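You operate a simulated robot arm through the tools that you are given. There is no shell and no other tool. Be economical: measure what you need, move in short steps, check, and stop when the job is done.

You run a simulated robot arm. Do the job below in one go: nothing can be reset, and whatever is moved stays where it is left.

TASK
Swap the black analyser's worn lamp block for the one on the cart with fewest hours.
Fine: It is off and cool; leave it off. Stand the orange block on the cart. Push the new one down till it sits, shut the black lid, then slide the shelf home and latch it. Lamp blocks break by a fall, knock or squeeze; drop nothing, keep fingers out of lid and slide. Set down upright: lamp block.
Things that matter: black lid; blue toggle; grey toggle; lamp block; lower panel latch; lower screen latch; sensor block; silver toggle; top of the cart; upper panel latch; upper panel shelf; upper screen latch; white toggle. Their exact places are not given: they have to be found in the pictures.

Only the result counts: the job must be done as asked and must still hold three seconds after the hand-in. Knocking over, shifting, dropping, spilling or breaking anything else fails it. A push-on lid holds only when it is set on centred and level and pressed home; a screw cap is set on level and turned clockwise until tight.

THE ROBOT
A 7-joint arm with a two-finger parallel gripper on a trunk, on a base that drives. Base frame: it is fixed to the floor where the robot stands at the start and does not move with it; the origin is under the middle of the robot, x ahead of it, y to its left, z up; the surface under the hand at the start is at about z = 1.06. Units: m, degrees, N and s.
With the tool pointing down near the work surface it reaches from about 0.28 to 0.76 m from the robot's upright axis, wherever it stands. Its first joint turns from -166.0 to 166.0 degrees. Places, roughly: black lid [0.4, -0.4, 1.2]; blue toggle [0.2, -0.5, 1.4]; grey toggle [0.3, -0.1, 1]; lower panel latch [0.6, -0.5, 0.7]; lower screen latch [0, -0.5, 0.7]; silver toggle [-0.3, -0.9, 0.8]; top of the cart [-0.9, -0.1, 0.7]; upper panel latch [0.6, -0.1, 1]; upper panel shelf [0.4, -0.4, 1]; upper screen latch [0, -0.5, 1]; white toggle [0.5, -0.6, 0.8]. Payload 3.91 kg.
Tool frame: the origin (TCP) lies between the finger pads and is the grasp point; the fingertips stand 0.03 m ahead of it; z points along the fingers, y is the line along which they close. The gripper opens to 0.11 m. The fingers are 0.02 m wide and 0.01 m thick; the gripper's body (0.048 by 0.112 m) begins 0.055 m behind the TCP.
Orientation is told as [roll, pitch, yaw] about the base's x, y, z axes, in that order, counted from this pose: with the fingers straight down and closing along the base's y, the tool's x points along the base's -x, its y along +y and its z along -z.

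THE INTERFACE
- The arm moves only by the tool apply_moves. Its argument "motion" is a list of rows, each an object of numbers (a shift or turn left out is 0, a gripper value left out holds the last): "x", "y", "z": the shift along the base's x, y, z in cm; "rx", "ry", "rz": the turn, a rotation vector about the base's x, y, z in degrees; "fingers": the gripper command, from -1 (fully open) to 1 (shut), values between in proportion. In form: [{"x": .., "y": .., "z": .., "rx": .., "ry": .., "rz": .., "fingers": ..}, ...]. A call has 1 to 10 rows; each row is the pose to reach, as a shift and turn from the pose commanded when the call began. Rows are played at 5 a second. More than 0.05 m and 8.6 degrees between two rows, or a gripper value outside its range, and nothing of the call is played. Where a pose cannot be reached the arm comes as near as it can. A force on the tool above 60 N (or 10 N above the force at the start of the call, whichever is more), or a blocked arm, ends the call early, and 0.2 s more pass. Each finger travels about 0.153 m/s and halts on what it meets, pressing with about 35 N; the grip force reading is that of the motor and also rises with nothing between the fingers. The clock runs only during rows and for 0.2 s after the last one: add rows that repeat a pose to give the fingers time. The reply holds the time, the measured pose of the TCP, the force on the tool along the base axes, the opening and the grip force, in the units named above and with some noise, with the torque about the TCP (base axes, N m) and any sound that the robot's microphone picked up, and new pictures: "views" is both (left out), scene, wrist or none.
- Cameras (640 x 400 px; columns grow to the right, rows downward): "scene" is now at [-0.0261, 0.175, 1.5653]; the picture's right is [0.44, -0.90, -0.00], its down [-0.84, -0.41, -0.36] and it looks along [0.33, 0.16, -0.93] (base axes); focal length 214 px, centre (320, 200). "wrist" rides on the gripper at [0.077, 0.007, -0.114] in the tool frame; the picture's right is [-0.09, 1.00, 0.00], its down [-0.80, -0.07, -0.59] and it looks along [-0.59, -0.05, 0.80] (tool axes); focal length 270 px, centre (320, 200).
- lift_body(by): slides the trunk up (or, below 0, down) by that many m; the arm and the scene camera ride with it, the base frame stays. It gives what a move gives, with no picture.
- steer(legs): drives the robot by 1 to 6 legs, each [ahead, turn to the left] in m and degrees, along the robot's own axes; the way and the turn of a leg run together, so that a leg with both is an arc; at most 1.5 m and 180 degrees a leg. The arm and the cameras ride along, it lands a little off, and it stops where it bumps. It gives what a move gives, and a new picture of the scene camera.
- aim_head(pan, tilt): turns the head with the scene camera to pan (to the left, within 155 degrees either way) and tilt (down, from -29 to 69), counted from straight ahead of the robot. It gives what a move gives, and a new picture of the scene camera.
- locate(camera, pixels): for up to 12 pixels [column, row] of the newest picture of that camera ("zoom" is the newest enlarged one), the place [x, y, z] in the base frame of the surface seen there, good to about 0.003 m. It takes no simulated time.
- close_up(camera, box): a new picture of the part [left, top, right, bottom] of that camera's present view, enlarged. It takes no simulated time.
- finish_job(): hands the job in; it is judged then, once.

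Go step by step. Measure first, check grasps and placings, and put right what went wrong. The budget is 80 turns and 260 pictures, counting those below and the enlarged ones. Unless the task says otherwise, let go and move clear before handing in, and close with one line.

The tools are called after "Emit:" by a JSON object that holds its "op" and its "data". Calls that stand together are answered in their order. apply_moves: Moves the arm, as the interface text tells. Its arguments: {"type":"object","properties":{"motion":{"type":"array","items":{"type":"object","properties":{"x":{"type":"number"},"y":{"type":"number"},"z":{"type":"number"},"rx":{"type":"number"},"ry":{"type":"number"},"rz":{"type":"number"},"fingers":{"type":"number"}}}},"views":{"type":"string","enum":["both","scene","wrist","none"]}},"required":["motion"]} The other tools are called the same way: lift_body (by) slides the trunk up or down; steer (legs) drives the base; aim_head (pan, tilt) turns the head that bears the scene camera; locate (camera, pixels) gives the place of the surface under pixels of a picture; close_up (camera, box) takes an enlarged picture of a part of a camera's view; finish_job () hands the job in.

At the start:

```text
time_s: 0.0
tcp_pos: [0.3129, -0.269, 1.1499]
tcp_rot: [-0.1, 0.0, 0.0]
contact_force: [0.3, -0.5, 0.2]
moment: [0.05, 0.0, -0.01]
gripper_width: 0.11
gripper_force: 0.1
trunk travel left (down, up): [-0.575, 0.035]
robot x, y, heading: [-0.0006, 0.0022, -0.3]
head pan, tilt: [25.9, 68.8]
```

scene: 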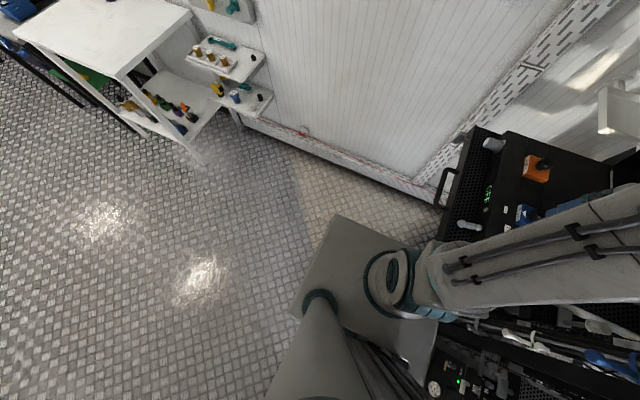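
wrist: 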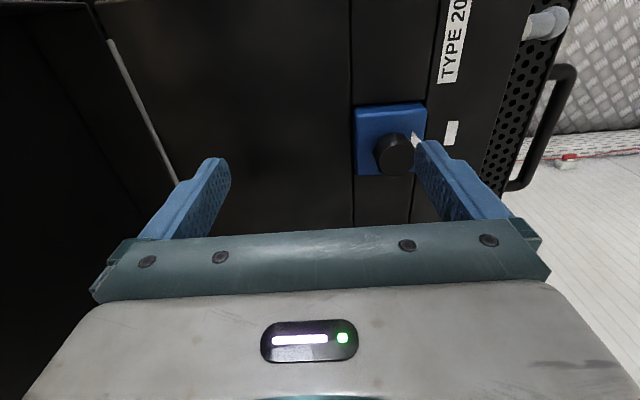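

The scene shows the black analyser at right (orange block near 537,168; blue block near 525,213). I'll turn the head toward the analyser and then the cart.

Emit:
{"op": "aim_head", "data": {"pan": -40, "tilt": 50}}

Emit:
{"op": "aim_head", "data": {"pan": -150, "tilt": 45}}

Emit:
{"op": "aim_head", "data": {"pan": 150, "tilt": 45}}

```text
time_s: 1.4
tcp_pos: [0.3136, -0.27, 1.1496]
tcp_rot: [0.1, 0.0, 0.0]
contact_force: [-0.1, -0.6, -1.0]
moment: [-0.01, -0.02, 0.02]
gripper_width: 0.1099
gripper_force: 0.0
trunk travel left (down, up): [-0.575, 0.035]
robot x, y, heading: [-0.0013, -0.0045, -0.1]
head pan, tilt: [-40.0, 50.0]
```

scene: 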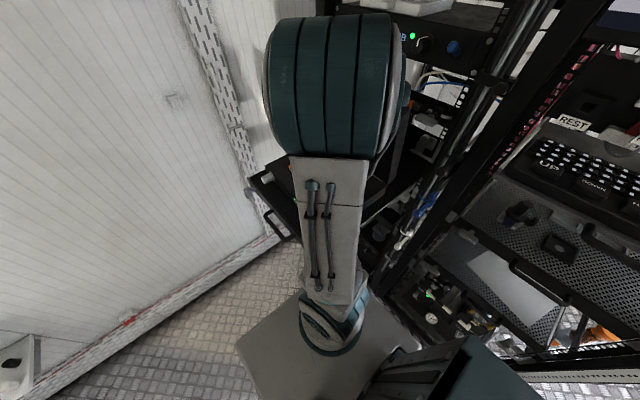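

```text
time_s: 3.2
tcp_pos: [0.312, -0.2696, 1.1499]
tcp_rot: [0.1, 0.0, 0.0]
contact_force: [0.6, 0.3, 0.0]
moment: [0.02, 0.0, 0.0]
gripper_width: 0.11
gripper_force: 0.0
trunk travel left (down, up): [-0.575, 0.035]
robot x, y, heading: [-0.0005, -0.0017, -0.1]
head pan, tilt: [-150.0, 45.0]
```

scene: 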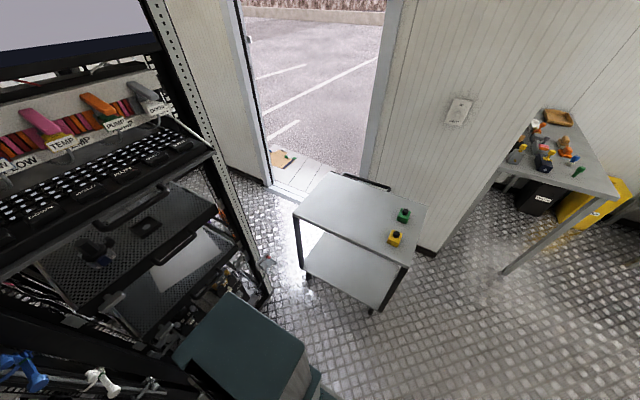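

```text
time_s: 7.3
tcp_pos: [0.3126, -0.2685, 1.1496]
tcp_rot: [-0.1, 0.0, 0.0]
contact_force: [-0.4, 0.3, -0.1]
moment: [-0.03, -0.03, 0.02]
gripper_width: 0.1098
gripper_force: 0.0
trunk travel left (down, up): [-0.575, 0.035]
robot x, y, heading: [0.0002, 0.0004, 0.0]
head pan, tilt: [150.0, 45.0]
```

scene: 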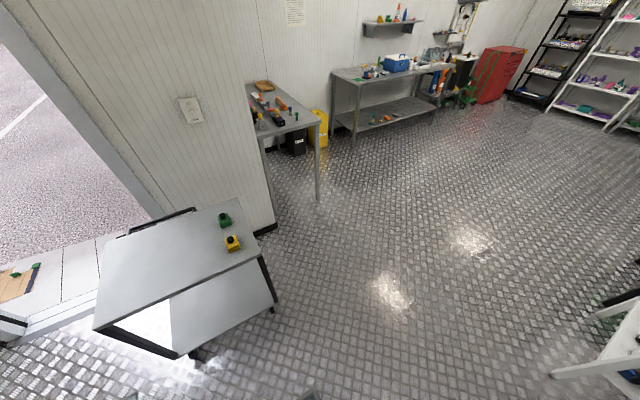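

The cart carries a green block (224,220) and a yellow block (233,242). I'll zoom and locate them.

Emit:
{"op": "locate", "data": {"camera": "scene", "pixels": [[224, 215], [225, 222], [232, 238], [233, 246], [98, 327], [180, 355], [258, 250], [220, 203], [130, 240], [210, 280]]}}

Emit:
{"op": "close_up", "data": {"camera": "scene", "box": [190, 195, 270, 265]}}

Emit:
{"op": "aim_head", "data": {"pan": -10, "tilt": 60}}

```text
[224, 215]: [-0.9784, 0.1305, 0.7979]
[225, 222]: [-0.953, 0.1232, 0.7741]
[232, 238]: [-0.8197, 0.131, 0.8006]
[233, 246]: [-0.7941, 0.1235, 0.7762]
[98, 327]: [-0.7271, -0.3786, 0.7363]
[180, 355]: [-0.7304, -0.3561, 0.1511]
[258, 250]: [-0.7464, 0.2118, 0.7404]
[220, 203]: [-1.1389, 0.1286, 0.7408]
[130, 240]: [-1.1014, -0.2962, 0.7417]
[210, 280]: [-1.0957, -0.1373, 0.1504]
```

```text
5.71 times, centred on (230, 230) of scene
```

zoom: 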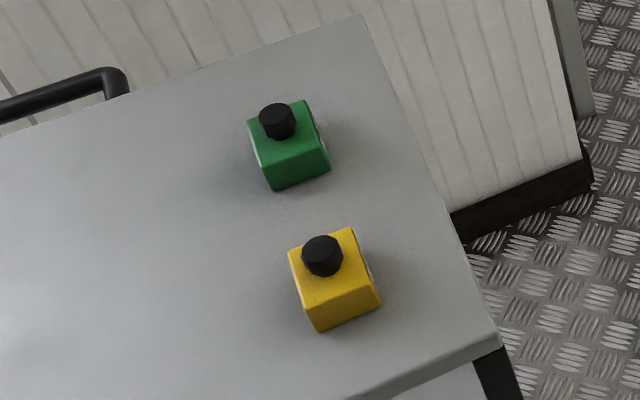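

```text
time_s: 9.8
tcp_pos: [0.3121, -0.2702, 1.1498]
tcp_rot: [0.0, 0.0, 0.1]
contact_force: [0.5, 0.0, -0.3]
moment: [0.0, -0.01, 0.02]
gripper_width: 0.11
gripper_force: 0.1
trunk travel left (down, up): [-0.575, 0.035]
robot x, y, heading: [0.0009, 0.001, 0.1]
head pan, tilt: [-10.0, 60.0]
```

scene: 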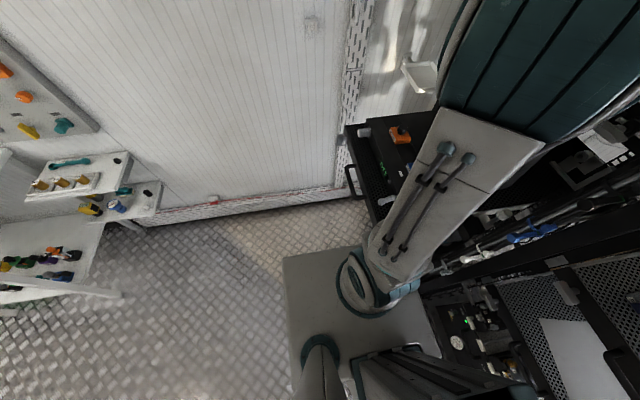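

The arm hides part of the analyser; zooming on it in this view and the wrist view.

Emit:
{"op": "close_up", "data": {"camera": "scene", "box": [330, 50, 490, 230]}}

Emit:
{"op": "close_up", "data": {"camera": "wrist", "box": [100, 0, 640, 220]}}

Emit:
{"op": "locate", "data": {"camera": "scene", "pixels": [[400, 130], [398, 138], [345, 128], [375, 205], [365, 132], [388, 200], [352, 180], [420, 150], [420, 75]]}}

Emit:
{"op": "locate", "data": {"camera": "wrist", "pixels": [[390, 115], [395, 150], [450, 130], [455, 40], [300, 100], [140, 100], [60, 100], [545, 20], [550, 120], [350, 30]]}}

```text
2.22 times, centred on (410, 140) of scene
```

zoom: 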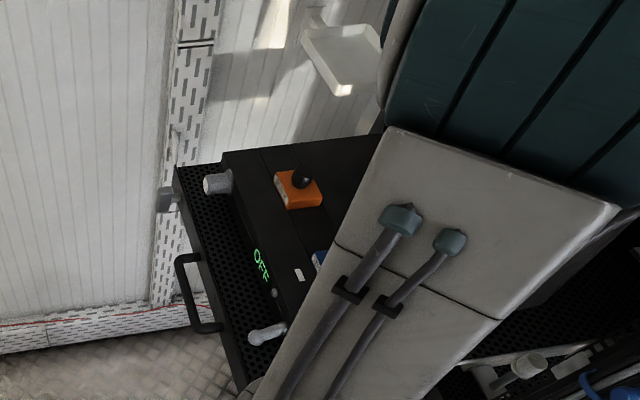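

```text
1.19 times, centred on (370, 110) of wrist
```

zoom: 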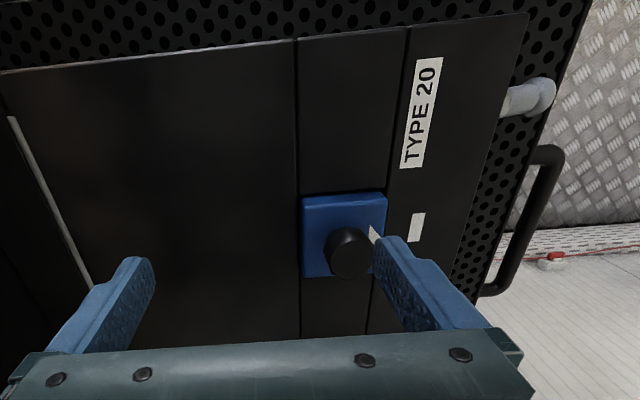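

```text
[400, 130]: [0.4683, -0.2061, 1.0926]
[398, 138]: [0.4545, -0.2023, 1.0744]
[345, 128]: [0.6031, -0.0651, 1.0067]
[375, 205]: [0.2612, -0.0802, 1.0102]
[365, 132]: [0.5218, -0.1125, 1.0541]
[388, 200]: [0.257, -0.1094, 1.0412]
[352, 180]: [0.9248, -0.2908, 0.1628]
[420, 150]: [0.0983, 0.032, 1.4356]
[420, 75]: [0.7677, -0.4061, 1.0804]
```

```text
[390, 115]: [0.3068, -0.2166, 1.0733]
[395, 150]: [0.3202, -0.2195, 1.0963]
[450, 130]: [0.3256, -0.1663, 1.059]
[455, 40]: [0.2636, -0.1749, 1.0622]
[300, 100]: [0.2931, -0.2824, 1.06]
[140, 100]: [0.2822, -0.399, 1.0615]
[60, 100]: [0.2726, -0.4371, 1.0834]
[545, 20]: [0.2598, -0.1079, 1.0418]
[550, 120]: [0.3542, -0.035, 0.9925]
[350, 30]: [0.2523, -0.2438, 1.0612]
```

Orange lamp sits at about (0.46,-0.20,1.08), knob at top; the lid hinge appears near y=-0.4. I'll raise the arm and view the analyser from the wrist camera.

Emit:
{"op": "apply_moves", "data": {"motion": [{"z": 4, "x": 0, "y": 1}, {"z": 8, "x": 2, "y": 3}, {"z": 11, "x": 4, "y": 5}, {"z": 13, "x": 6, "y": 7}, {"z": 13, "x": 6, "y": 7}]}}

Emit:
{"op": "aim_head", "data": {"pan": -75, "tilt": 40}}

```text
time_s: 11.0
tcp_pos: [0.3723, -0.1994, 1.2794]
tcp_rot: [0.0, 0.1, 0.0]
contact_force: [-0.6, 0.3, -0.7]
moment: [0.02, 0.01, 0.01]
gripper_width: 0.11
gripper_force: 0.1
trunk travel left (down, up): [-0.575, 0.035]
robot x, y, heading: [0.0, 0.0021, 0.1]
head pan, tilt: [-10.0, 60.0]
```

scene: 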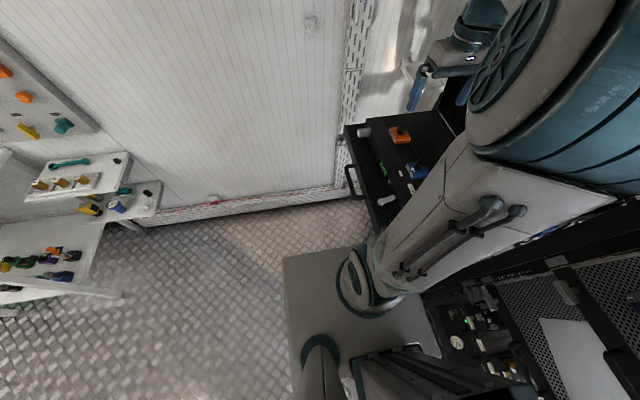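
wrist: 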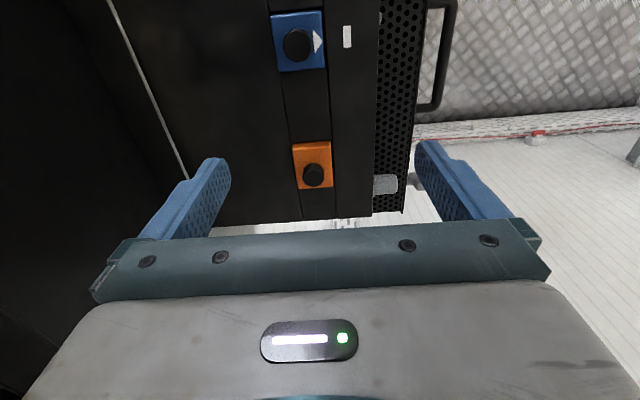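

```text
time_s: 12.4
tcp_pos: [0.3716, -0.1999, 1.2794]
tcp_rot: [0.0, 0.0, 0.0]
contact_force: [-0.3, -0.5, -0.1]
moment: [0.01, 0.0, -0.02]
gripper_width: 0.1101
gripper_force: 0.2
trunk travel left (down, up): [-0.575, 0.035]
robot x, y, heading: [0.0007, 0.0016, -0.2]
head pan, tilt: [-75.0, 40.0]
```

scene: 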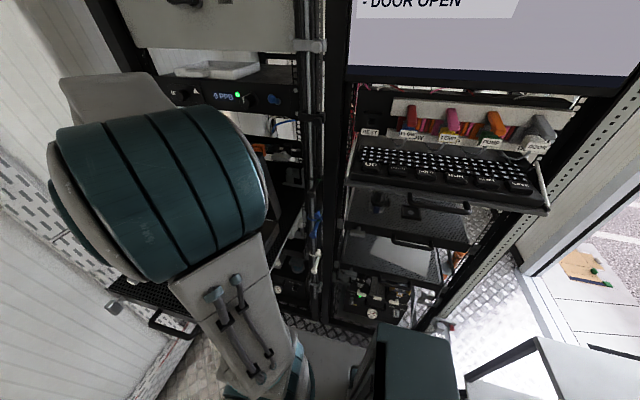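

Wrist now shows orange block at (312,165) and lid region to the left; I'll zoom and locate.

Emit:
{"op": "close_up", "data": {"camera": "wrist", "box": [80, 0, 440, 225]}}

Emit:
{"op": "locate", "data": {"camera": "wrist", "pixels": [[313, 172], [297, 147], [329, 147], [298, 187], [332, 187], [150, 90], [90, 100], [40, 50], [20, 200], [383, 185], [180, 170], [298, 38]]}}

Emit:
{"op": "aim_head", "data": {"pan": 10, "tilt": 50}}

```text
1.78 times, centred on (260, 112) of wrist
```

zoom: 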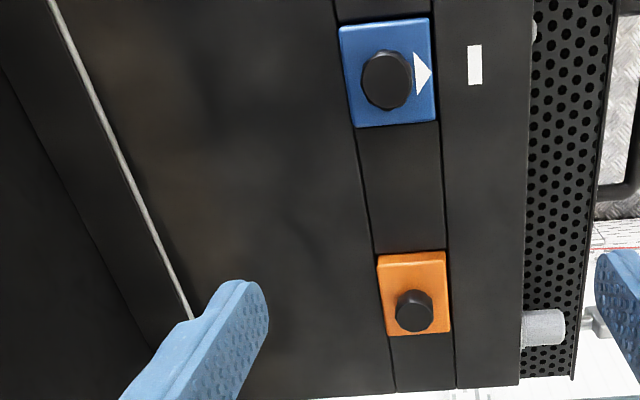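

```text
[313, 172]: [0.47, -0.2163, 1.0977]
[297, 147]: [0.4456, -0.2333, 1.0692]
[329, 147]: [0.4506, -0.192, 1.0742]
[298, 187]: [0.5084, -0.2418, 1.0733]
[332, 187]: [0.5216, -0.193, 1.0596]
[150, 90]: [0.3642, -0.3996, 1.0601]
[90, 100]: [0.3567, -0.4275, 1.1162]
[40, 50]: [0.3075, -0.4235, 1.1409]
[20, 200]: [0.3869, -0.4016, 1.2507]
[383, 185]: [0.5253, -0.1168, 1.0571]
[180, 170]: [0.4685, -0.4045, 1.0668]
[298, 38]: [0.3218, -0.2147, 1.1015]
```

```text
time_s: 13.9
tcp_pos: [0.3724, -0.1993, 1.28]
tcp_rot: [0.0, -0.1, -0.1]
contact_force: [-0.2, 0.0, -0.4]
moment: [0.01, 0.0, -0.02]
gripper_width: 0.1101
gripper_force: 0.0
trunk travel left (down, up): [-0.575, 0.035]
robot x, y, heading: [-0.0016, -0.0003, -0.1]
head pan, tilt: [10.0, 50.0]
```

scene: 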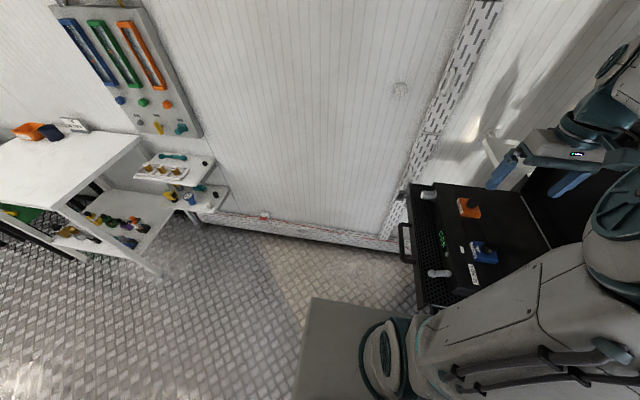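

Good view: orange at (468,208), front panel with two silver knobs. Zooming.

Emit:
{"op": "close_up", "data": {"camera": "scene", "box": [390, 170, 560, 310]}}

Emit:
{"op": "close_up", "data": {"camera": "scene", "box": [440, 185, 510, 230]}}

Emit:
{"op": "locate", "data": {"camera": "scene", "pixels": [[408, 183], [412, 195], [405, 235], [430, 194], [438, 272], [470, 206], [467, 213], [550, 200], [404, 257], [448, 240]]}}

```text
2.86 times, centred on (475, 240) of scene
```

zoom: 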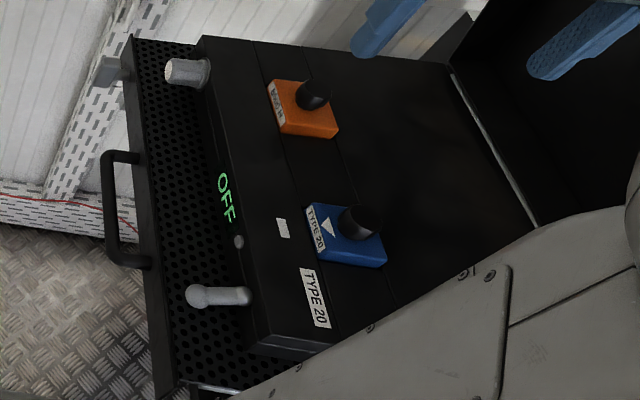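

```text
8.89 times, centred on (475, 208) of scene
```

zoom: 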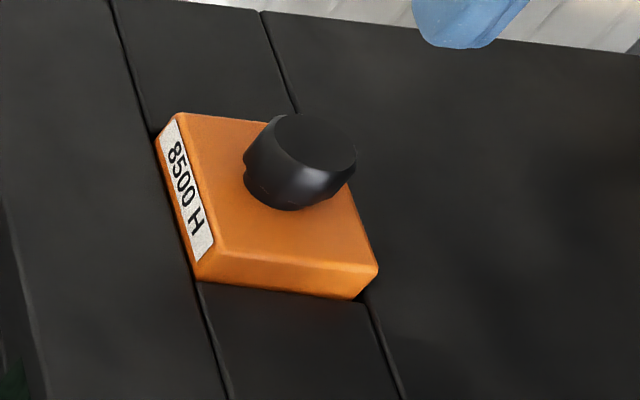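

```text
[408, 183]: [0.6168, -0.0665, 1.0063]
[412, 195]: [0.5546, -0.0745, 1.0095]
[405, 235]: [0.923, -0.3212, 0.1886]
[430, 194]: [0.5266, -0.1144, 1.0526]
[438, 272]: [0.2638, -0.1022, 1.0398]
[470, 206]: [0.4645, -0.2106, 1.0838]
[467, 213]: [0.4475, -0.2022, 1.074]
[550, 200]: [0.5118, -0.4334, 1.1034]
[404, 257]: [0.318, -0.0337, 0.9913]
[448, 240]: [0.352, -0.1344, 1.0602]
```

Orange reads 8500 H, label facing +y, knob at about (0.47,-0.216), top 1.098. I'll hover above the knob and check alignment.

Emit:
{"op": "apply_moves", "data": {"motion": [{"x": 4, "y": -0.7, "z": -2}, {"x": 7, "y": -1.2, "z": -5}, {"x": 9.8, "y": -1.7, "z": -9}, {"x": 9.8, "y": -1.7, "z": -12}, {"x": 9.8, "y": -1.7, "z": -12}]}}

Emit:
{"op": "close_up", "data": {"camera": "wrist", "box": [220, 90, 420, 215]}}

Emit:
{"op": "close_up", "data": {"camera": "scene", "box": [410, 160, 530, 250]}}

```text
time_s: 15.2
tcp_pos: [0.4708, -0.2175, 1.1586]
tcp_rot: [-0.1, 0.0, 0.0]
contact_force: [-0.3, -1.8, -0.4]
moment: [-0.01, -0.03, -0.01]
gripper_width: 0.1101
gripper_force: 0.0
trunk travel left (down, up): [-0.575, 0.035]
robot x, y, heading: [0.0014, -0.0007, -0.0]
head pan, tilt: [10.0, 50.0]
```

scene: 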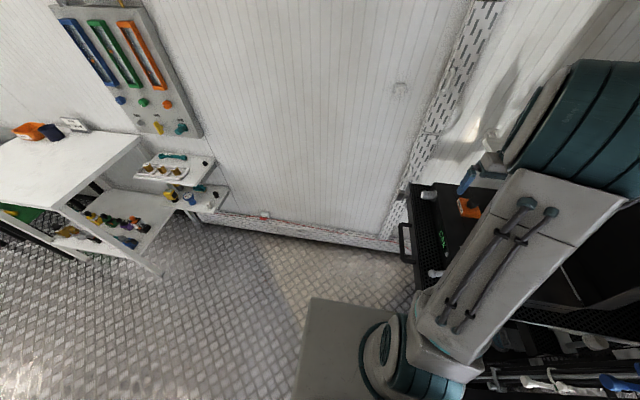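
wrist: 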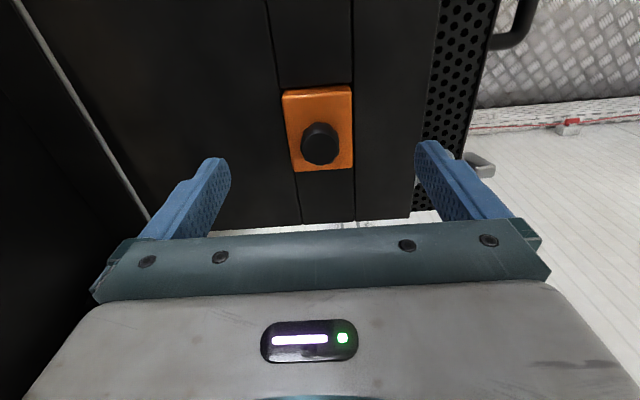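

```text
3.20 times, centred on (320, 152) of wrist
```

zoom: 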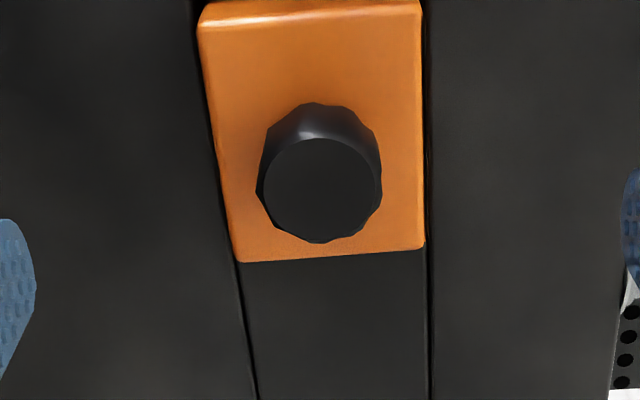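

```text
4.44 times, centred on (470, 205) of scene
```

zoom: 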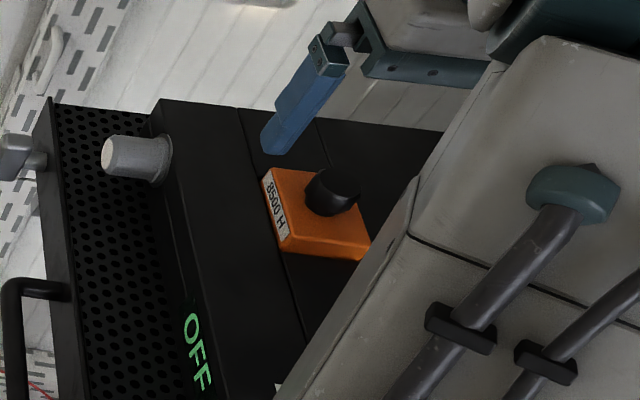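

Emit:
{"op": "locate", "data": {"camera": "wrist", "pixels": [[320, 150], [306, 150], [334, 150], [320, 136], [320, 163], [290, 100], [345, 95], [297, 165], [347, 162], [318, 112], [318, 185], [250, 130]]}}

```text
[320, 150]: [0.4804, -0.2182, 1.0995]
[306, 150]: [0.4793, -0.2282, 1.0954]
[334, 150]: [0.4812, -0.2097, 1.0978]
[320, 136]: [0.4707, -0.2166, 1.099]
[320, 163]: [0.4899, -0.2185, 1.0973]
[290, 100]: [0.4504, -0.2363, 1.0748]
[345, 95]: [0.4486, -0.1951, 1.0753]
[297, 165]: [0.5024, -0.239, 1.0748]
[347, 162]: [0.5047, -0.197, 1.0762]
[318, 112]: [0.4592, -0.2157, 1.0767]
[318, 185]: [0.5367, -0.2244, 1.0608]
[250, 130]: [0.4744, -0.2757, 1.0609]
```

Knob centre (0.480,-0.218), top 1.099; block top 1.0755. Descend with fingertips at ~1.079 and close gently on the knob.

Emit:
{"op": "apply_moves", "data": {"motion": [{"x": 0.95, "y": 0}, {"x": 0.95, "z": -2.5}, {"x": 0.95, "z": -4.9}, {"x": 0.95, "z": -4.9, "fingers": 0.3}, {"x": 0.95, "z": -4.9, "fingers": 0.5}, {"x": 0.95, "z": -4.9, "fingers": 0.65}, {"x": 0.95, "z": -4.9, "fingers": 0.65}, {"x": 0.95, "z": -4.9, "fingers": 0.65}], "views": "wrist"}}

```text
time_s: 16.9
tcp_pos: [0.4802, -0.2172, 1.1107]
tcp_rot: [0.1, 0.0, 0.1]
contact_force: [0.4, -4.5, -0.3]
moment: [-0.17, -0.17, -0.03]
gripper_width: 0.0267
gripper_force: 35.0
trunk travel left (down, up): [-0.575, 0.035]
robot x, y, heading: [0.0004, -0.0002, -0.2]
head pan, tilt: [10.0, 50.0]
```

wrist: 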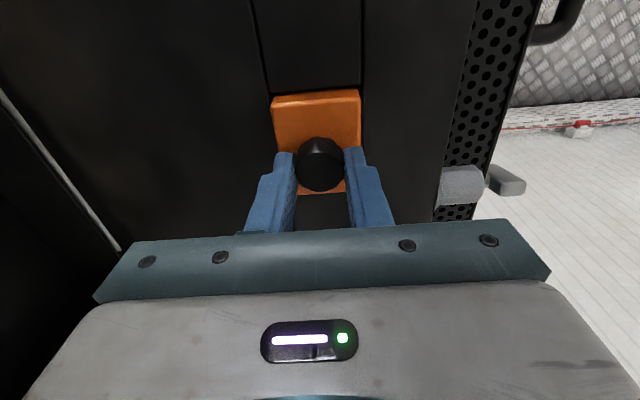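

Knob gripped at 0.027 m. Pull straight up slowly.

Emit:
{"op": "apply_moves", "data": {"motion": [{"z": 1}, {"z": 2}, {"z": 3.5}, {"z": 5.5}, {"z": 8}, {"z": 11}, {"z": 13}, {"z": 13}]}}

```text
time_s: 18.8
tcp_pos: [0.4799, -0.2171, 1.2412]
tcp_rot: [0.0, 0.0, 0.0]
contact_force: [-0.1, 0.4, -1.8]
moment: [-0.02, 0.03, 0.0]
gripper_width: 0.0268
gripper_force: 35.5
trunk travel left (down, up): [-0.575, 0.035]
robot x, y, heading: [-0.0024, -0.001, 0.2]
head pan, tilt: [10.0, 50.0]
```

scene: 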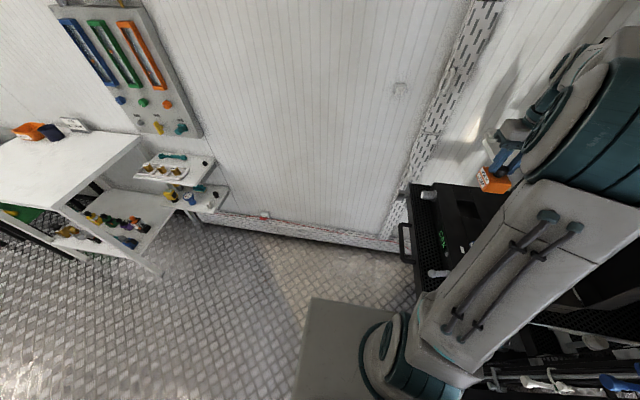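
wrist: 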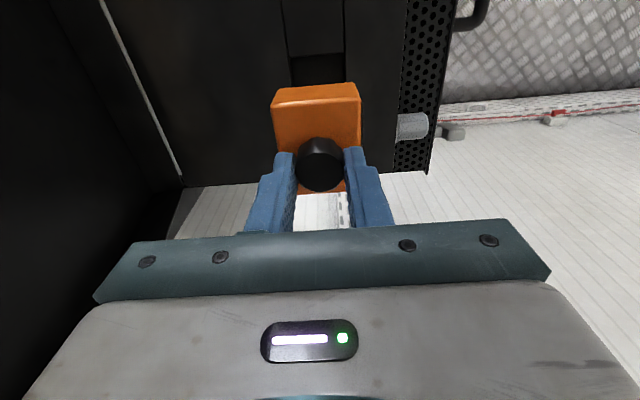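

Block is out; record the empty slot, then back the arm off the shelf.

Emit:
{"op": "locate", "data": {"camera": "wrist", "pixels": [[318, 70], [289, 57], [343, 54], [318, 53], [412, 125], [453, 132], [318, 95]]}}

Emit:
{"op": "close_up", "data": {"camera": "wrist", "box": [240, 20, 480, 170]}}

Emit:
{"op": "apply_moves", "data": {"motion": [{"x": -2, "y": 4, "z": 1}, {"x": -4, "y": 8, "z": 2}, {"x": -6, "y": 12, "z": 3}, {"x": -8, "y": 16, "z": 4}, {"x": -9, "y": 20, "z": 5}, {"x": -9, "y": 20, "z": 5}]}}

```text
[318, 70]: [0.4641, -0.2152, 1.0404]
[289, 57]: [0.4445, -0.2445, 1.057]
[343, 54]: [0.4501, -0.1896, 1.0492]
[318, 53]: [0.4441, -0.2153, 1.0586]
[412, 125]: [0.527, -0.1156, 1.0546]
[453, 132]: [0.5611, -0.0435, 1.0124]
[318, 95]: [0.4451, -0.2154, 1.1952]
```

```text
2.67 times, centred on (360, 95) of wrist
```

zoom: 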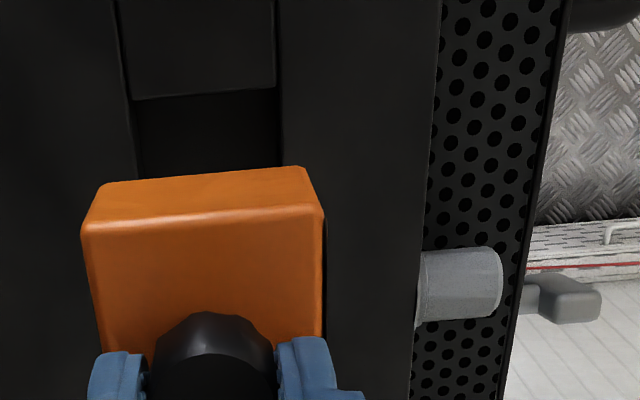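

```text
time_s: 20.1
tcp_pos: [0.3884, -0.0167, 1.291]
tcp_rot: [0.0, 0.2, 0.1]
contact_force: [0.0, -0.5, -0.8]
moment: [0.0, -0.01, 0.02]
gripper_width: 0.0268
gripper_force: 34.9
trunk travel left (down, up): [-0.575, 0.035]
robot x, y, heading: [0.0019, 0.0018, -0.2]
head pan, tilt: [10.0, 50.0]
```

scene: 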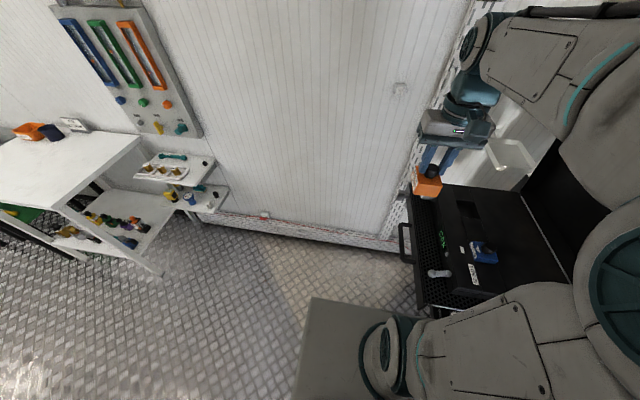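
wrist: 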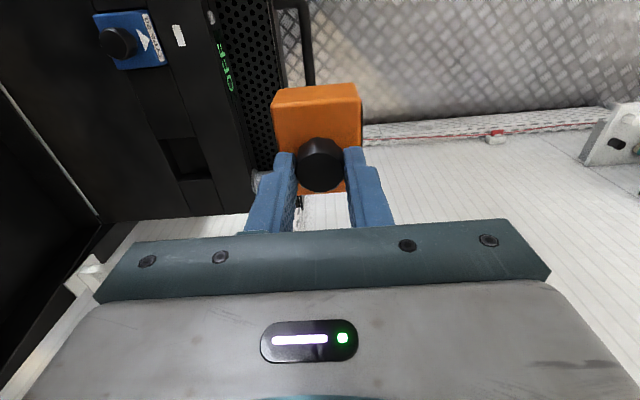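

Measure the empty slot around wrist (183,158), then turn the robot around.

Emit:
{"op": "close_up", "data": {"camera": "wrist", "box": [130, 110, 250, 210]}}

Emit:
{"op": "locate", "data": {"camera": "wrist", "pixels": [[158, 138], [193, 134], [174, 182], [210, 177], [183, 160], [183, 145], [190, 172]]}}

Emit:
{"op": "close_up", "data": {"camera": "scene", "box": [440, 185, 500, 240]}}

```text
4.00 times, centred on (190, 160) of wrist
```

zoom: 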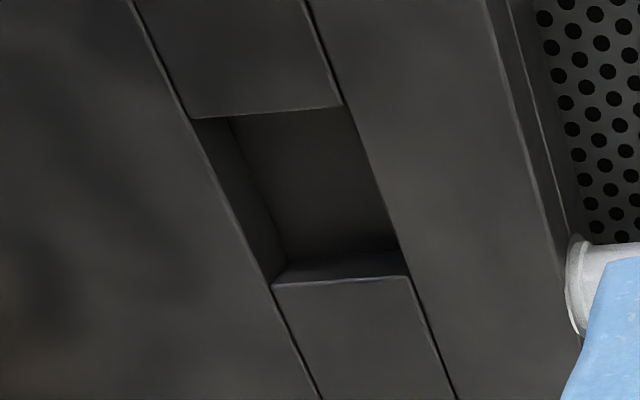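

```text
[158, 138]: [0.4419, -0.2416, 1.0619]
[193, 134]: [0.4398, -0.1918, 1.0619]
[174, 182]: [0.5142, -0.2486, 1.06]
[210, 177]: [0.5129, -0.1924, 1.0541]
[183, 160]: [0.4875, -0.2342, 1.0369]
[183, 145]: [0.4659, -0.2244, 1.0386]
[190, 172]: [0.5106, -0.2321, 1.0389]
```

```text
7.27 times, centred on (470, 212) of scene
```

zoom: 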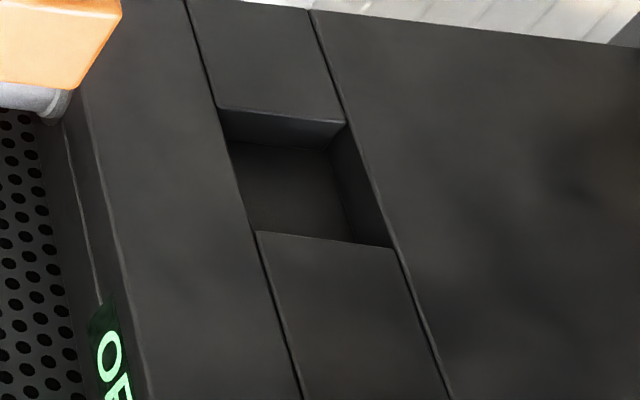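

Slot spans x 0.442–0.512, y -0.243..-0.192, floor z 1.0385. Turn the robot left by 180°.

Emit:
{"op": "steer", "data": {"legs": [[0, 90]]}}

Emit:
{"op": "steer", "data": {"legs": [[0, 90]]}}

```text
time_s: 24.4
tcp_pos: [0.0133, 0.388, 1.2913]
tcp_rot: [0.0, 0.0, 90.3]
contact_force: [0.2, -0.8, -1.7]
moment: [-0.01, 0.01, -0.02]
gripper_width: 0.0268
gripper_force: 34.4
trunk travel left (down, up): [-0.575, 0.035]
robot x, y, heading: [-0.0011, 0.0001, 90.3]
head pan, tilt: [10.0, 50.0]
```

scene: 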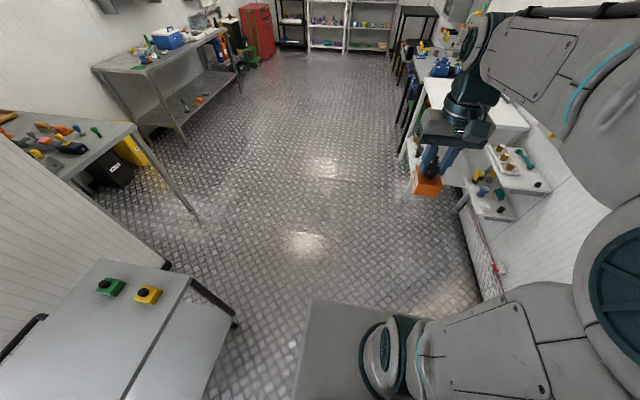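

```text
time_s: 27.1
tcp_pos: [-0.2656, 0.2851, 1.2891]
tcp_rot: [1.5, -0.1, 139.9]
contact_force: [-1.3, 0.1, -1.4]
moment: [0.02, -0.08, 0.0]
gripper_width: 0.027
gripper_force: 34.6
trunk travel left (down, up): [-0.575, 0.035]
robot x, y, heading: [-0.0024, 0.0001, 139.5]
head pan, tilt: [10.0, 50.0]
stopped in leg 1: the robot was blocked; the commanded pose is now the measured one
```

scene: 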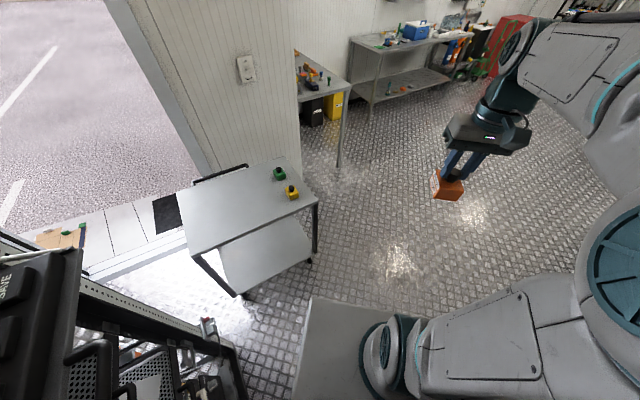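

The turn was blocked at 139.5°. I'll move ahead a bit, away from the rack, then continue.

Emit:
{"op": "steer", "data": {"legs": [[0.2, 0]]}}

Emit:
{"op": "steer", "data": {"legs": [[0, 35]]}}

```text
time_s: 28.6
tcp_pos: [-0.4201, 0.4157, 1.289]
tcp_rot: [1.4, -0.1, 139.8]
contact_force: [-0.5, 0.1, -1.8]
moment: [0.01, -0.04, -0.01]
gripper_width: 0.0268
gripper_force: 34.8
trunk travel left (down, up): [-0.575, 0.035]
robot x, y, heading: [-0.1542, 0.1308, 139.7]
head pan, tilt: [10.0, 50.0]
```

scene: 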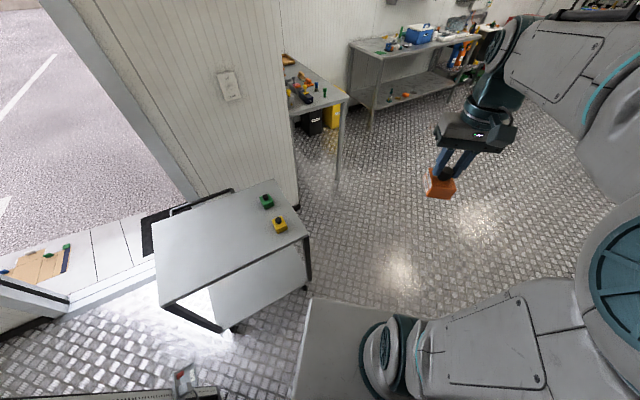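

```text
time_s: 30.7
tcp_pos: [-0.5348, 0.2114, 1.2884]
tcp_rot: [1.4, -0.1, 174.9]
contact_force: [-0.2, -0.4, -0.9]
moment: [-0.04, 0.02, 0.01]
gripper_width: 0.0267
gripper_force: 35.2
trunk travel left (down, up): [-0.575, 0.035]
robot x, y, heading: [-0.1547, 0.1304, 174.8]
head pan, tilt: [10.0, 50.0]
```

scene: 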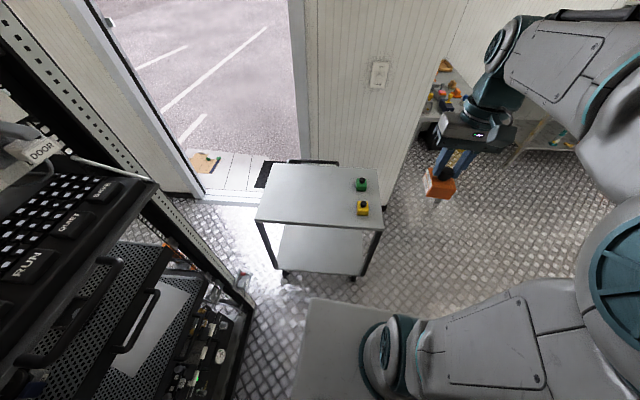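

Path is clear; the cart's ahead. Drive 0.1 m closer and lower the trunk 0.32 m.

Emit:
{"op": "steer", "data": {"legs": [[0.1, 5]]}}

Emit:
{"op": "lift_body", "data": {"by": -0.32}}

Emit:
{"op": "aim_head", "data": {"pan": 0, "tilt": 45}}

```text
time_s: 31.9
tcp_pos: [-0.6432, 0.1815, 1.2875]
tcp_rot: [1.3, -0.1, 179.9]
contact_force: [-0.3, -0.2, -1.3]
moment: [-0.03, -0.04, -0.02]
gripper_width: 0.0268
gripper_force: 34.6
trunk travel left (down, up): [-0.575, 0.035]
robot x, y, heading: [-0.2549, 0.1335, 180.0]
head pan, tilt: [10.0, 50.0]
```

scene: 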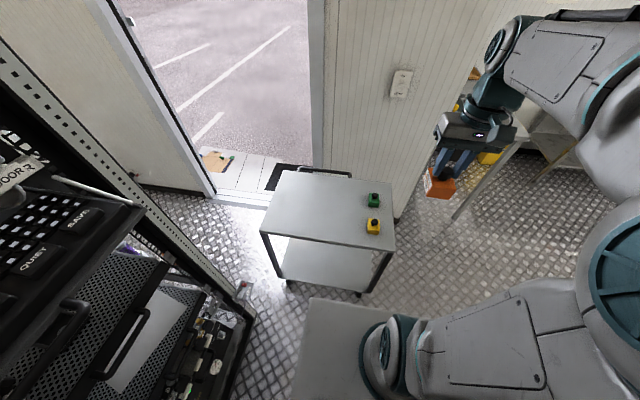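

```text
time_s: 35.0
tcp_pos: [-0.6426, 0.1831, 0.9676]
tcp_rot: [1.4, 0.0, 179.9]
contact_force: [-0.7, -0.9, -0.7]
moment: [-0.01, 0.0, 0.02]
gripper_width: 0.0269
gripper_force: 35.1
trunk travel left (down, up): [-0.255, 0.355]
robot x, y, heading: [-0.256, 0.1341, 179.5]
head pan, tilt: [10.0, 50.0]
```

```text
time_s: 35.8
tcp_pos: [-0.6413, 0.1838, 0.9686]
tcp_rot: [1.4, 0.0, 179.9]
contact_force: [-0.3, -0.2, -1.3]
moment: [-0.01, 0.0, 0.0]
gripper_width: 0.0267
gripper_force: 34.9
trunk travel left (down, up): [-0.255, 0.355]
robot x, y, heading: [-0.255, 0.1314, 179.7]
head pan, tilt: [0.0, 45.0]
```

scene: 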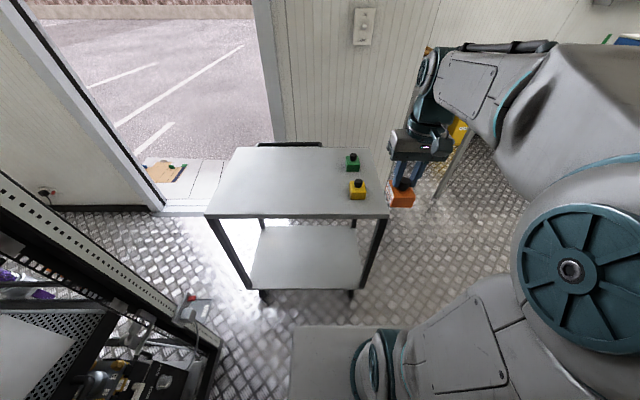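

Carry the orange block over the cart to about (-0.85,-0.10), levelling by rx 1.4.

Emit:
{"op": "apply_moves", "data": {"motion": [{"y": -4.8, "rx": 1.4}, {"y": -9.6, "rx": 1.4}, {"y": -14.4, "rx": 1.4, "x": -1}, {"y": -18.5, "rx": 1.4, "x": -3.5}, {"y": -22.5, "rx": 1.4, "x": -6.5}, {"y": -26, "rx": 1.4, "x": -10}, {"y": -28.4, "rx": 1.4, "x": -14}, {"y": -28.4, "rx": 1.4, "x": -18.5}, {"y": -28.4, "rx": 1.4, "x": -21}, {"y": -28.4, "rx": 1.4, "x": -21}]}}

```text
time_s: 38.0
tcp_pos: [-0.8531, -0.1018, 0.9685]
tcp_rot: [0.1, 0.0, 179.9]
contact_force: [0.4, -0.2, -1.8]
moment: [-0.03, -0.05, -0.03]
gripper_width: 0.0266
gripper_force: 34.9
trunk travel left (down, up): [-0.255, 0.355]
robot x, y, heading: [-0.2518, 0.1351, 179.9]
head pan, tilt: [0.0, 45.0]
```

scene: 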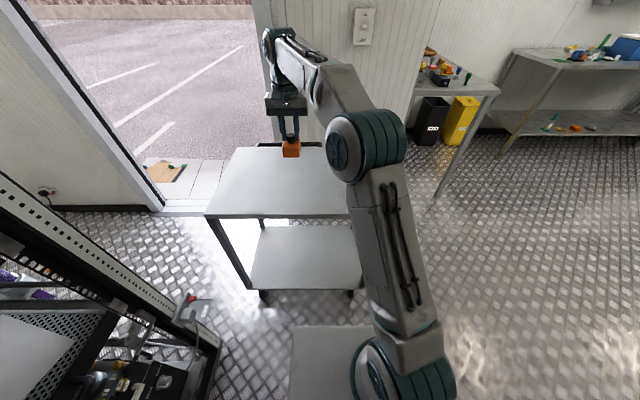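
wrist: 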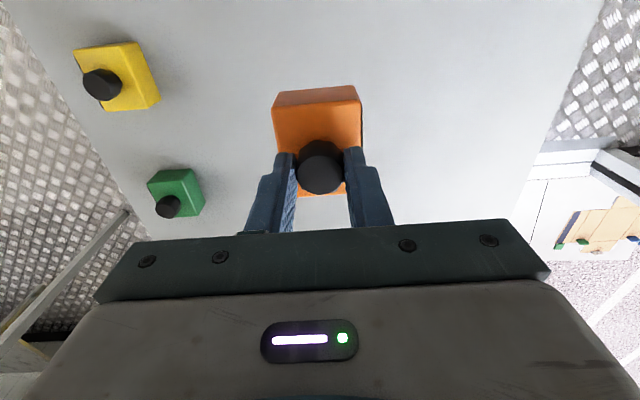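

Lower: contact expected at TCP z≈0.813.

Emit:
{"op": "apply_moves", "data": {"motion": [{"z": -4.5}, {"z": -9}, {"z": -12}, {"z": -13.5}, {"z": -14.2}, {"z": -14.2}], "views": "both"}}

Emit:
{"op": "close_up", "data": {"camera": "scene", "box": [250, 130, 330, 190]}}

```text
time_s: 39.4
tcp_pos: [-0.8519, -0.1011, 0.8285]
tcp_rot: [0.0, -0.1, 179.9]
contact_force: [-0.8, 0.7, -1.1]
moment: [0.02, 0.01, 0.01]
gripper_width: 0.0265
gripper_force: 35.6
trunk travel left (down, up): [-0.255, 0.355]
robot x, y, heading: [-0.2553, 0.1367, 179.6]
head pan, tilt: [0.0, 45.0]
```

scene: 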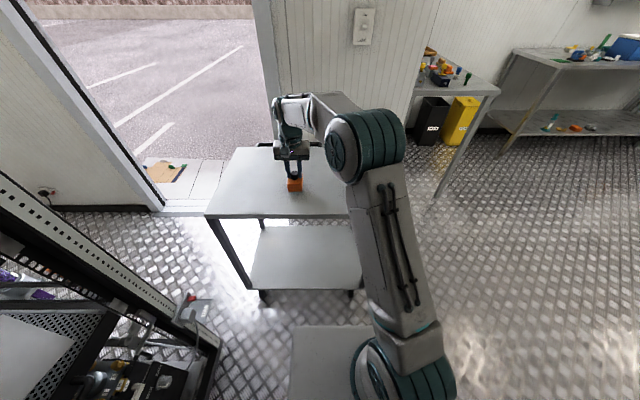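
wrist: 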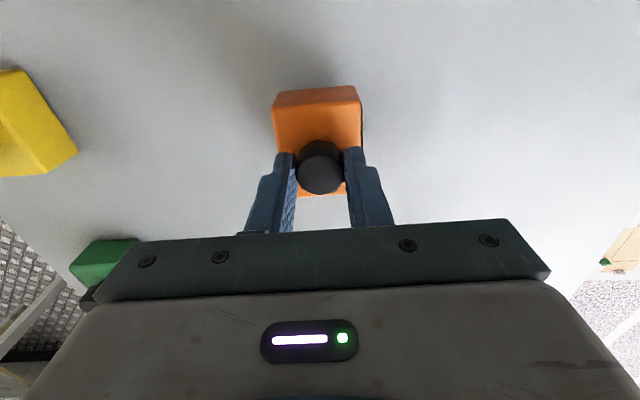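

```text
6.67 times, centred on (290, 160) of scene
```

zoom: 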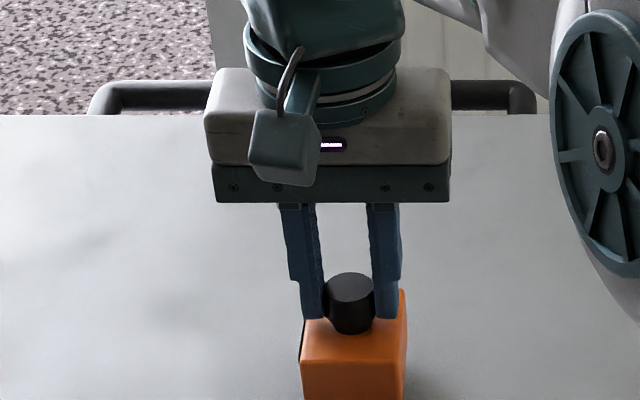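

Emit:
{"op": "apply_moves", "data": {"motion": [{"z": -0.4}, {"z": -0.7}, {"z": -1.0}, {"z": -1.2}, {"z": -1.4}, {"z": -1.4}], "views": "wrist"}}

```text
time_s: 40.8
tcp_pos: [-0.8514, -0.1016, 0.8124]
tcp_rot: [0.0, 0.1, 180.0]
contact_force: [-0.4, 0.4, -0.2]
moment: [0.0, 0.02, 0.01]
gripper_width: 0.0268
gripper_force: 35.0
trunk travel left (down, up): [-0.255, 0.355]
robot x, y, heading: [-0.2558, 0.1378, 179.6]
head pan, tilt: [0.0, 45.0]
```

wrist: 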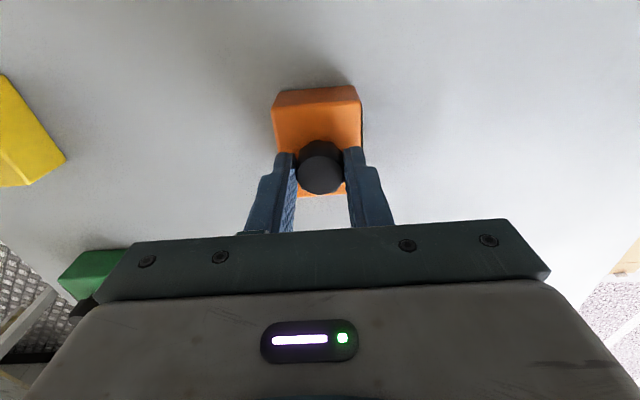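

No contact yet; a few more millimetres.

Emit:
{"op": "apply_moves", "data": {"motion": [{"z": -0.1}, {"z": -0.2}, {"z": -0.3}, {"z": -0.3}], "views": "none"}}

Emit:
{"op": "close_up", "data": {"camera": "scene", "box": [260, 150, 340, 210]}}

```text
time_s: 41.8
tcp_pos: [-0.8503, -0.1025, 0.8127]
tcp_rot: [0.1, -0.4, 179.8]
contact_force: [-3.3, -2.4, 25.2]
moment: [-0.04, -0.12, 0.03]
gripper_width: 0.0268
gripper_force: 35.0
trunk travel left (down, up): [-0.255, 0.355]
robot x, y, heading: [-0.2549, 0.1347, 179.7]
head pan, tilt: [0.0, 45.0]
```

```text
6.67 times, centred on (300, 180) of scene
```

zoom: 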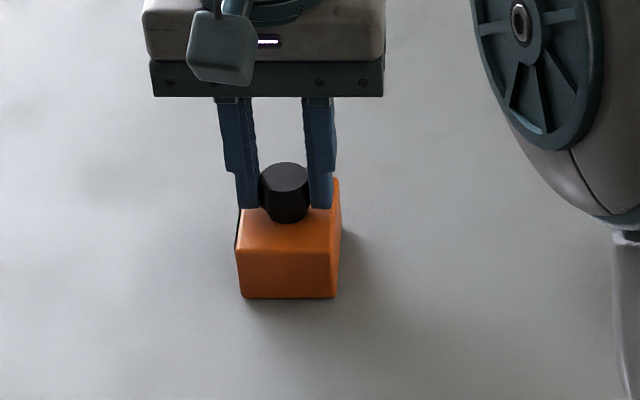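

Seated on the cart (25 N). Ease off, open, rise.

Emit:
{"op": "apply_moves", "data": {"motion": [{"z": 0.25}, {"z": 0.25, "fingers": 0.3}, {"z": 0.25, "fingers": -0.1}, {"z": 0.25, "fingers": -0.4}, {"z": 2.5}, {"z": 6}, {"z": 10}, {"z": 14}, {"z": 18}, {"z": 18}]}}

```text
time_s: 44.0
tcp_pos: [-0.8515, -0.1024, 0.9895]
tcp_rot: [-0.1, 0.0, 179.8]
contact_force: [0.0, 0.7, -0.8]
moment: [0.02, -0.02, 0.0]
gripper_width: 0.0773
gripper_force: 0.0
trunk travel left (down, up): [-0.255, 0.355]
robot x, y, heading: [-0.2565, 0.1352, 179.8]
head pan, tilt: [0.0, 45.0]
```

scene: 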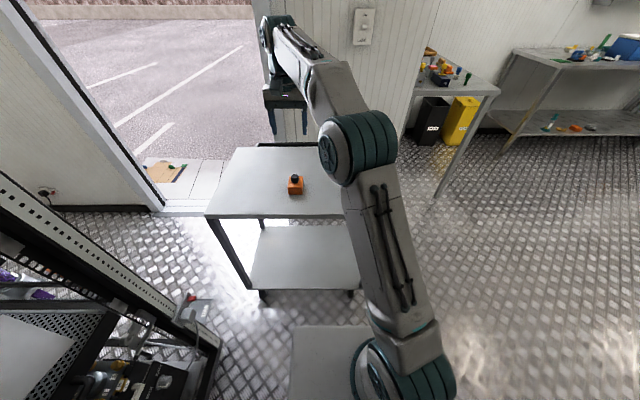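
wrist: 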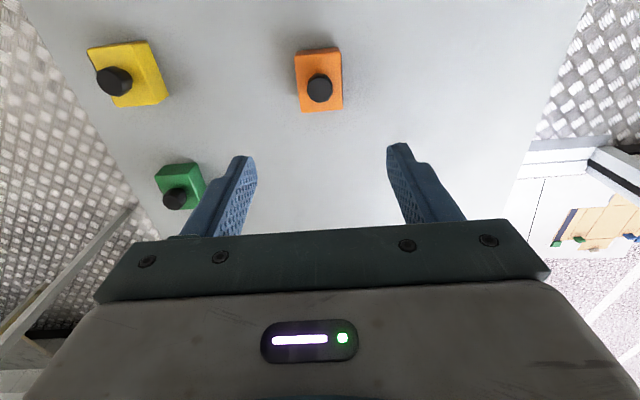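

Orange stands upright. Now swing the wrist camera to read the hour labels on the +y faces of yellow and green.

Emit:
{"op": "apply_moves", "data": {"motion": [{"y": 3.8, "rz": 7.5}, {"y": 7.6, "rz": 15}, {"y": 11.4, "rz": 22.5}, {"y": 15.2, "rz": 30}, {"y": 19, "rz": 37.5}, {"y": 22.8, "rz": 45}, {"y": 26.7, "rz": 52.5}, {"y": 30.6, "rz": 60}, {"y": 30.6, "rz": 60}], "views": "none"}}

Emit:
{"op": "apply_moves", "data": {"motion": [{"rx": -7, "ry": 4, "z": -2}, {"rx": -14, "ry": 8, "z": -3}, {"rx": -21, "ry": 12, "z": -5}, {"rx": -21, "ry": 12, "z": -7}, {"rx": -21, "ry": 12, "z": -7}]}}

```text
time_s: 46.0
tcp_pos: [-0.8519, 0.207, 0.9899]
tcp_rot: [0.0, 0.0, -120.0]
contact_force: [0.5, -0.3, 0.3]
moment: [0.03, -0.01, -0.02]
gripper_width: 0.0769
gripper_force: 0.0
trunk travel left (down, up): [-0.255, 0.355]
robot x, y, heading: [-0.2521, 0.1327, 179.7]
head pan, tilt: [0.0, 45.0]
```

```text
time_s: 47.2
tcp_pos: [-0.851, 0.2048, 0.9199]
tcp_rot: [0.1, -24.1, -120.2]
contact_force: [-0.9, 0.2, 0.3]
moment: [0.02, 0.01, -0.01]
gripper_width: 0.0771
gripper_force: 0.1
trunk travel left (down, up): [-0.255, 0.355]
robot x, y, heading: [-0.2526, 0.1316, 179.6]
head pan, tilt: [0.0, 45.0]
```

scene: 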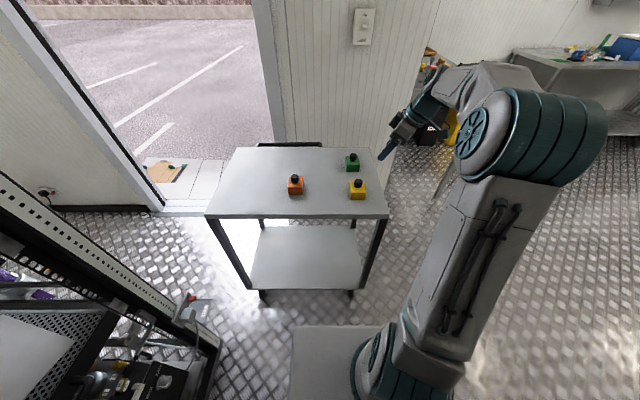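
wrist: 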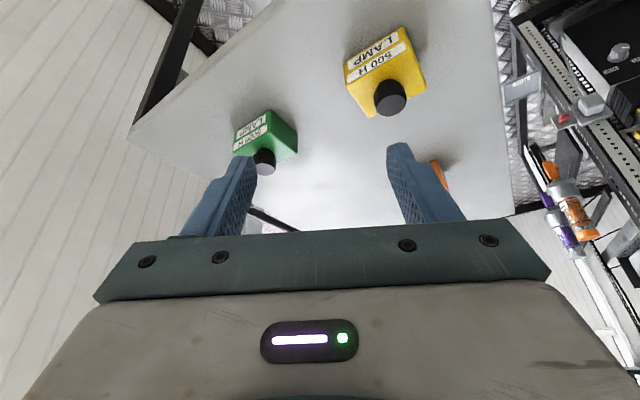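

Labels are visible at (375,55) and (253,130); zooming.

Emit:
{"op": "close_up", "data": {"camera": "wrist", "box": [335, 20, 435, 120]}}

Emit:
{"op": "close_up", "data": {"camera": "wrist", "box": [220, 100, 310, 180]}}

Emit:
{"op": "locate", "data": {"camera": "wrist", "pixels": [[390, 97], [264, 157], [282, 135], [410, 75]]}}

```text
4.00 times, centred on (385, 70) of wrist
```

zoom: 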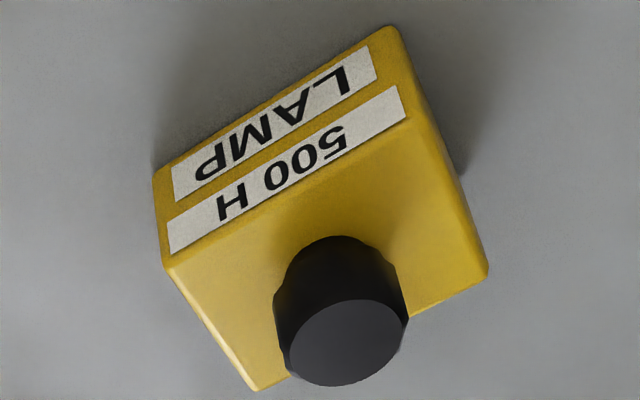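

```text
5.00 times, centred on (265, 140) of wrist
```

zoom: 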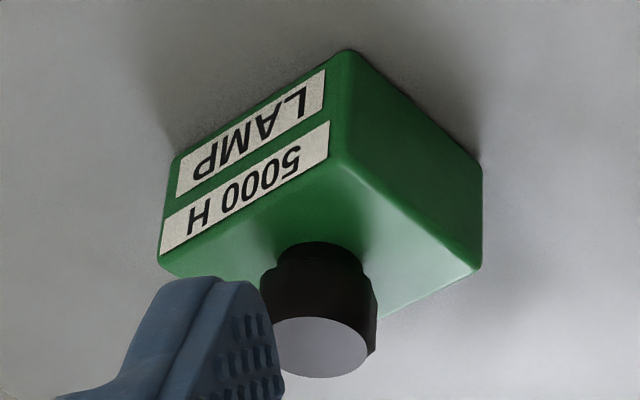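

```text
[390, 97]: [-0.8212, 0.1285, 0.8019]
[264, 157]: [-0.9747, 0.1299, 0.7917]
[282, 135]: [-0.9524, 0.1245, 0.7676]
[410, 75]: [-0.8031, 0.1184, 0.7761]
```

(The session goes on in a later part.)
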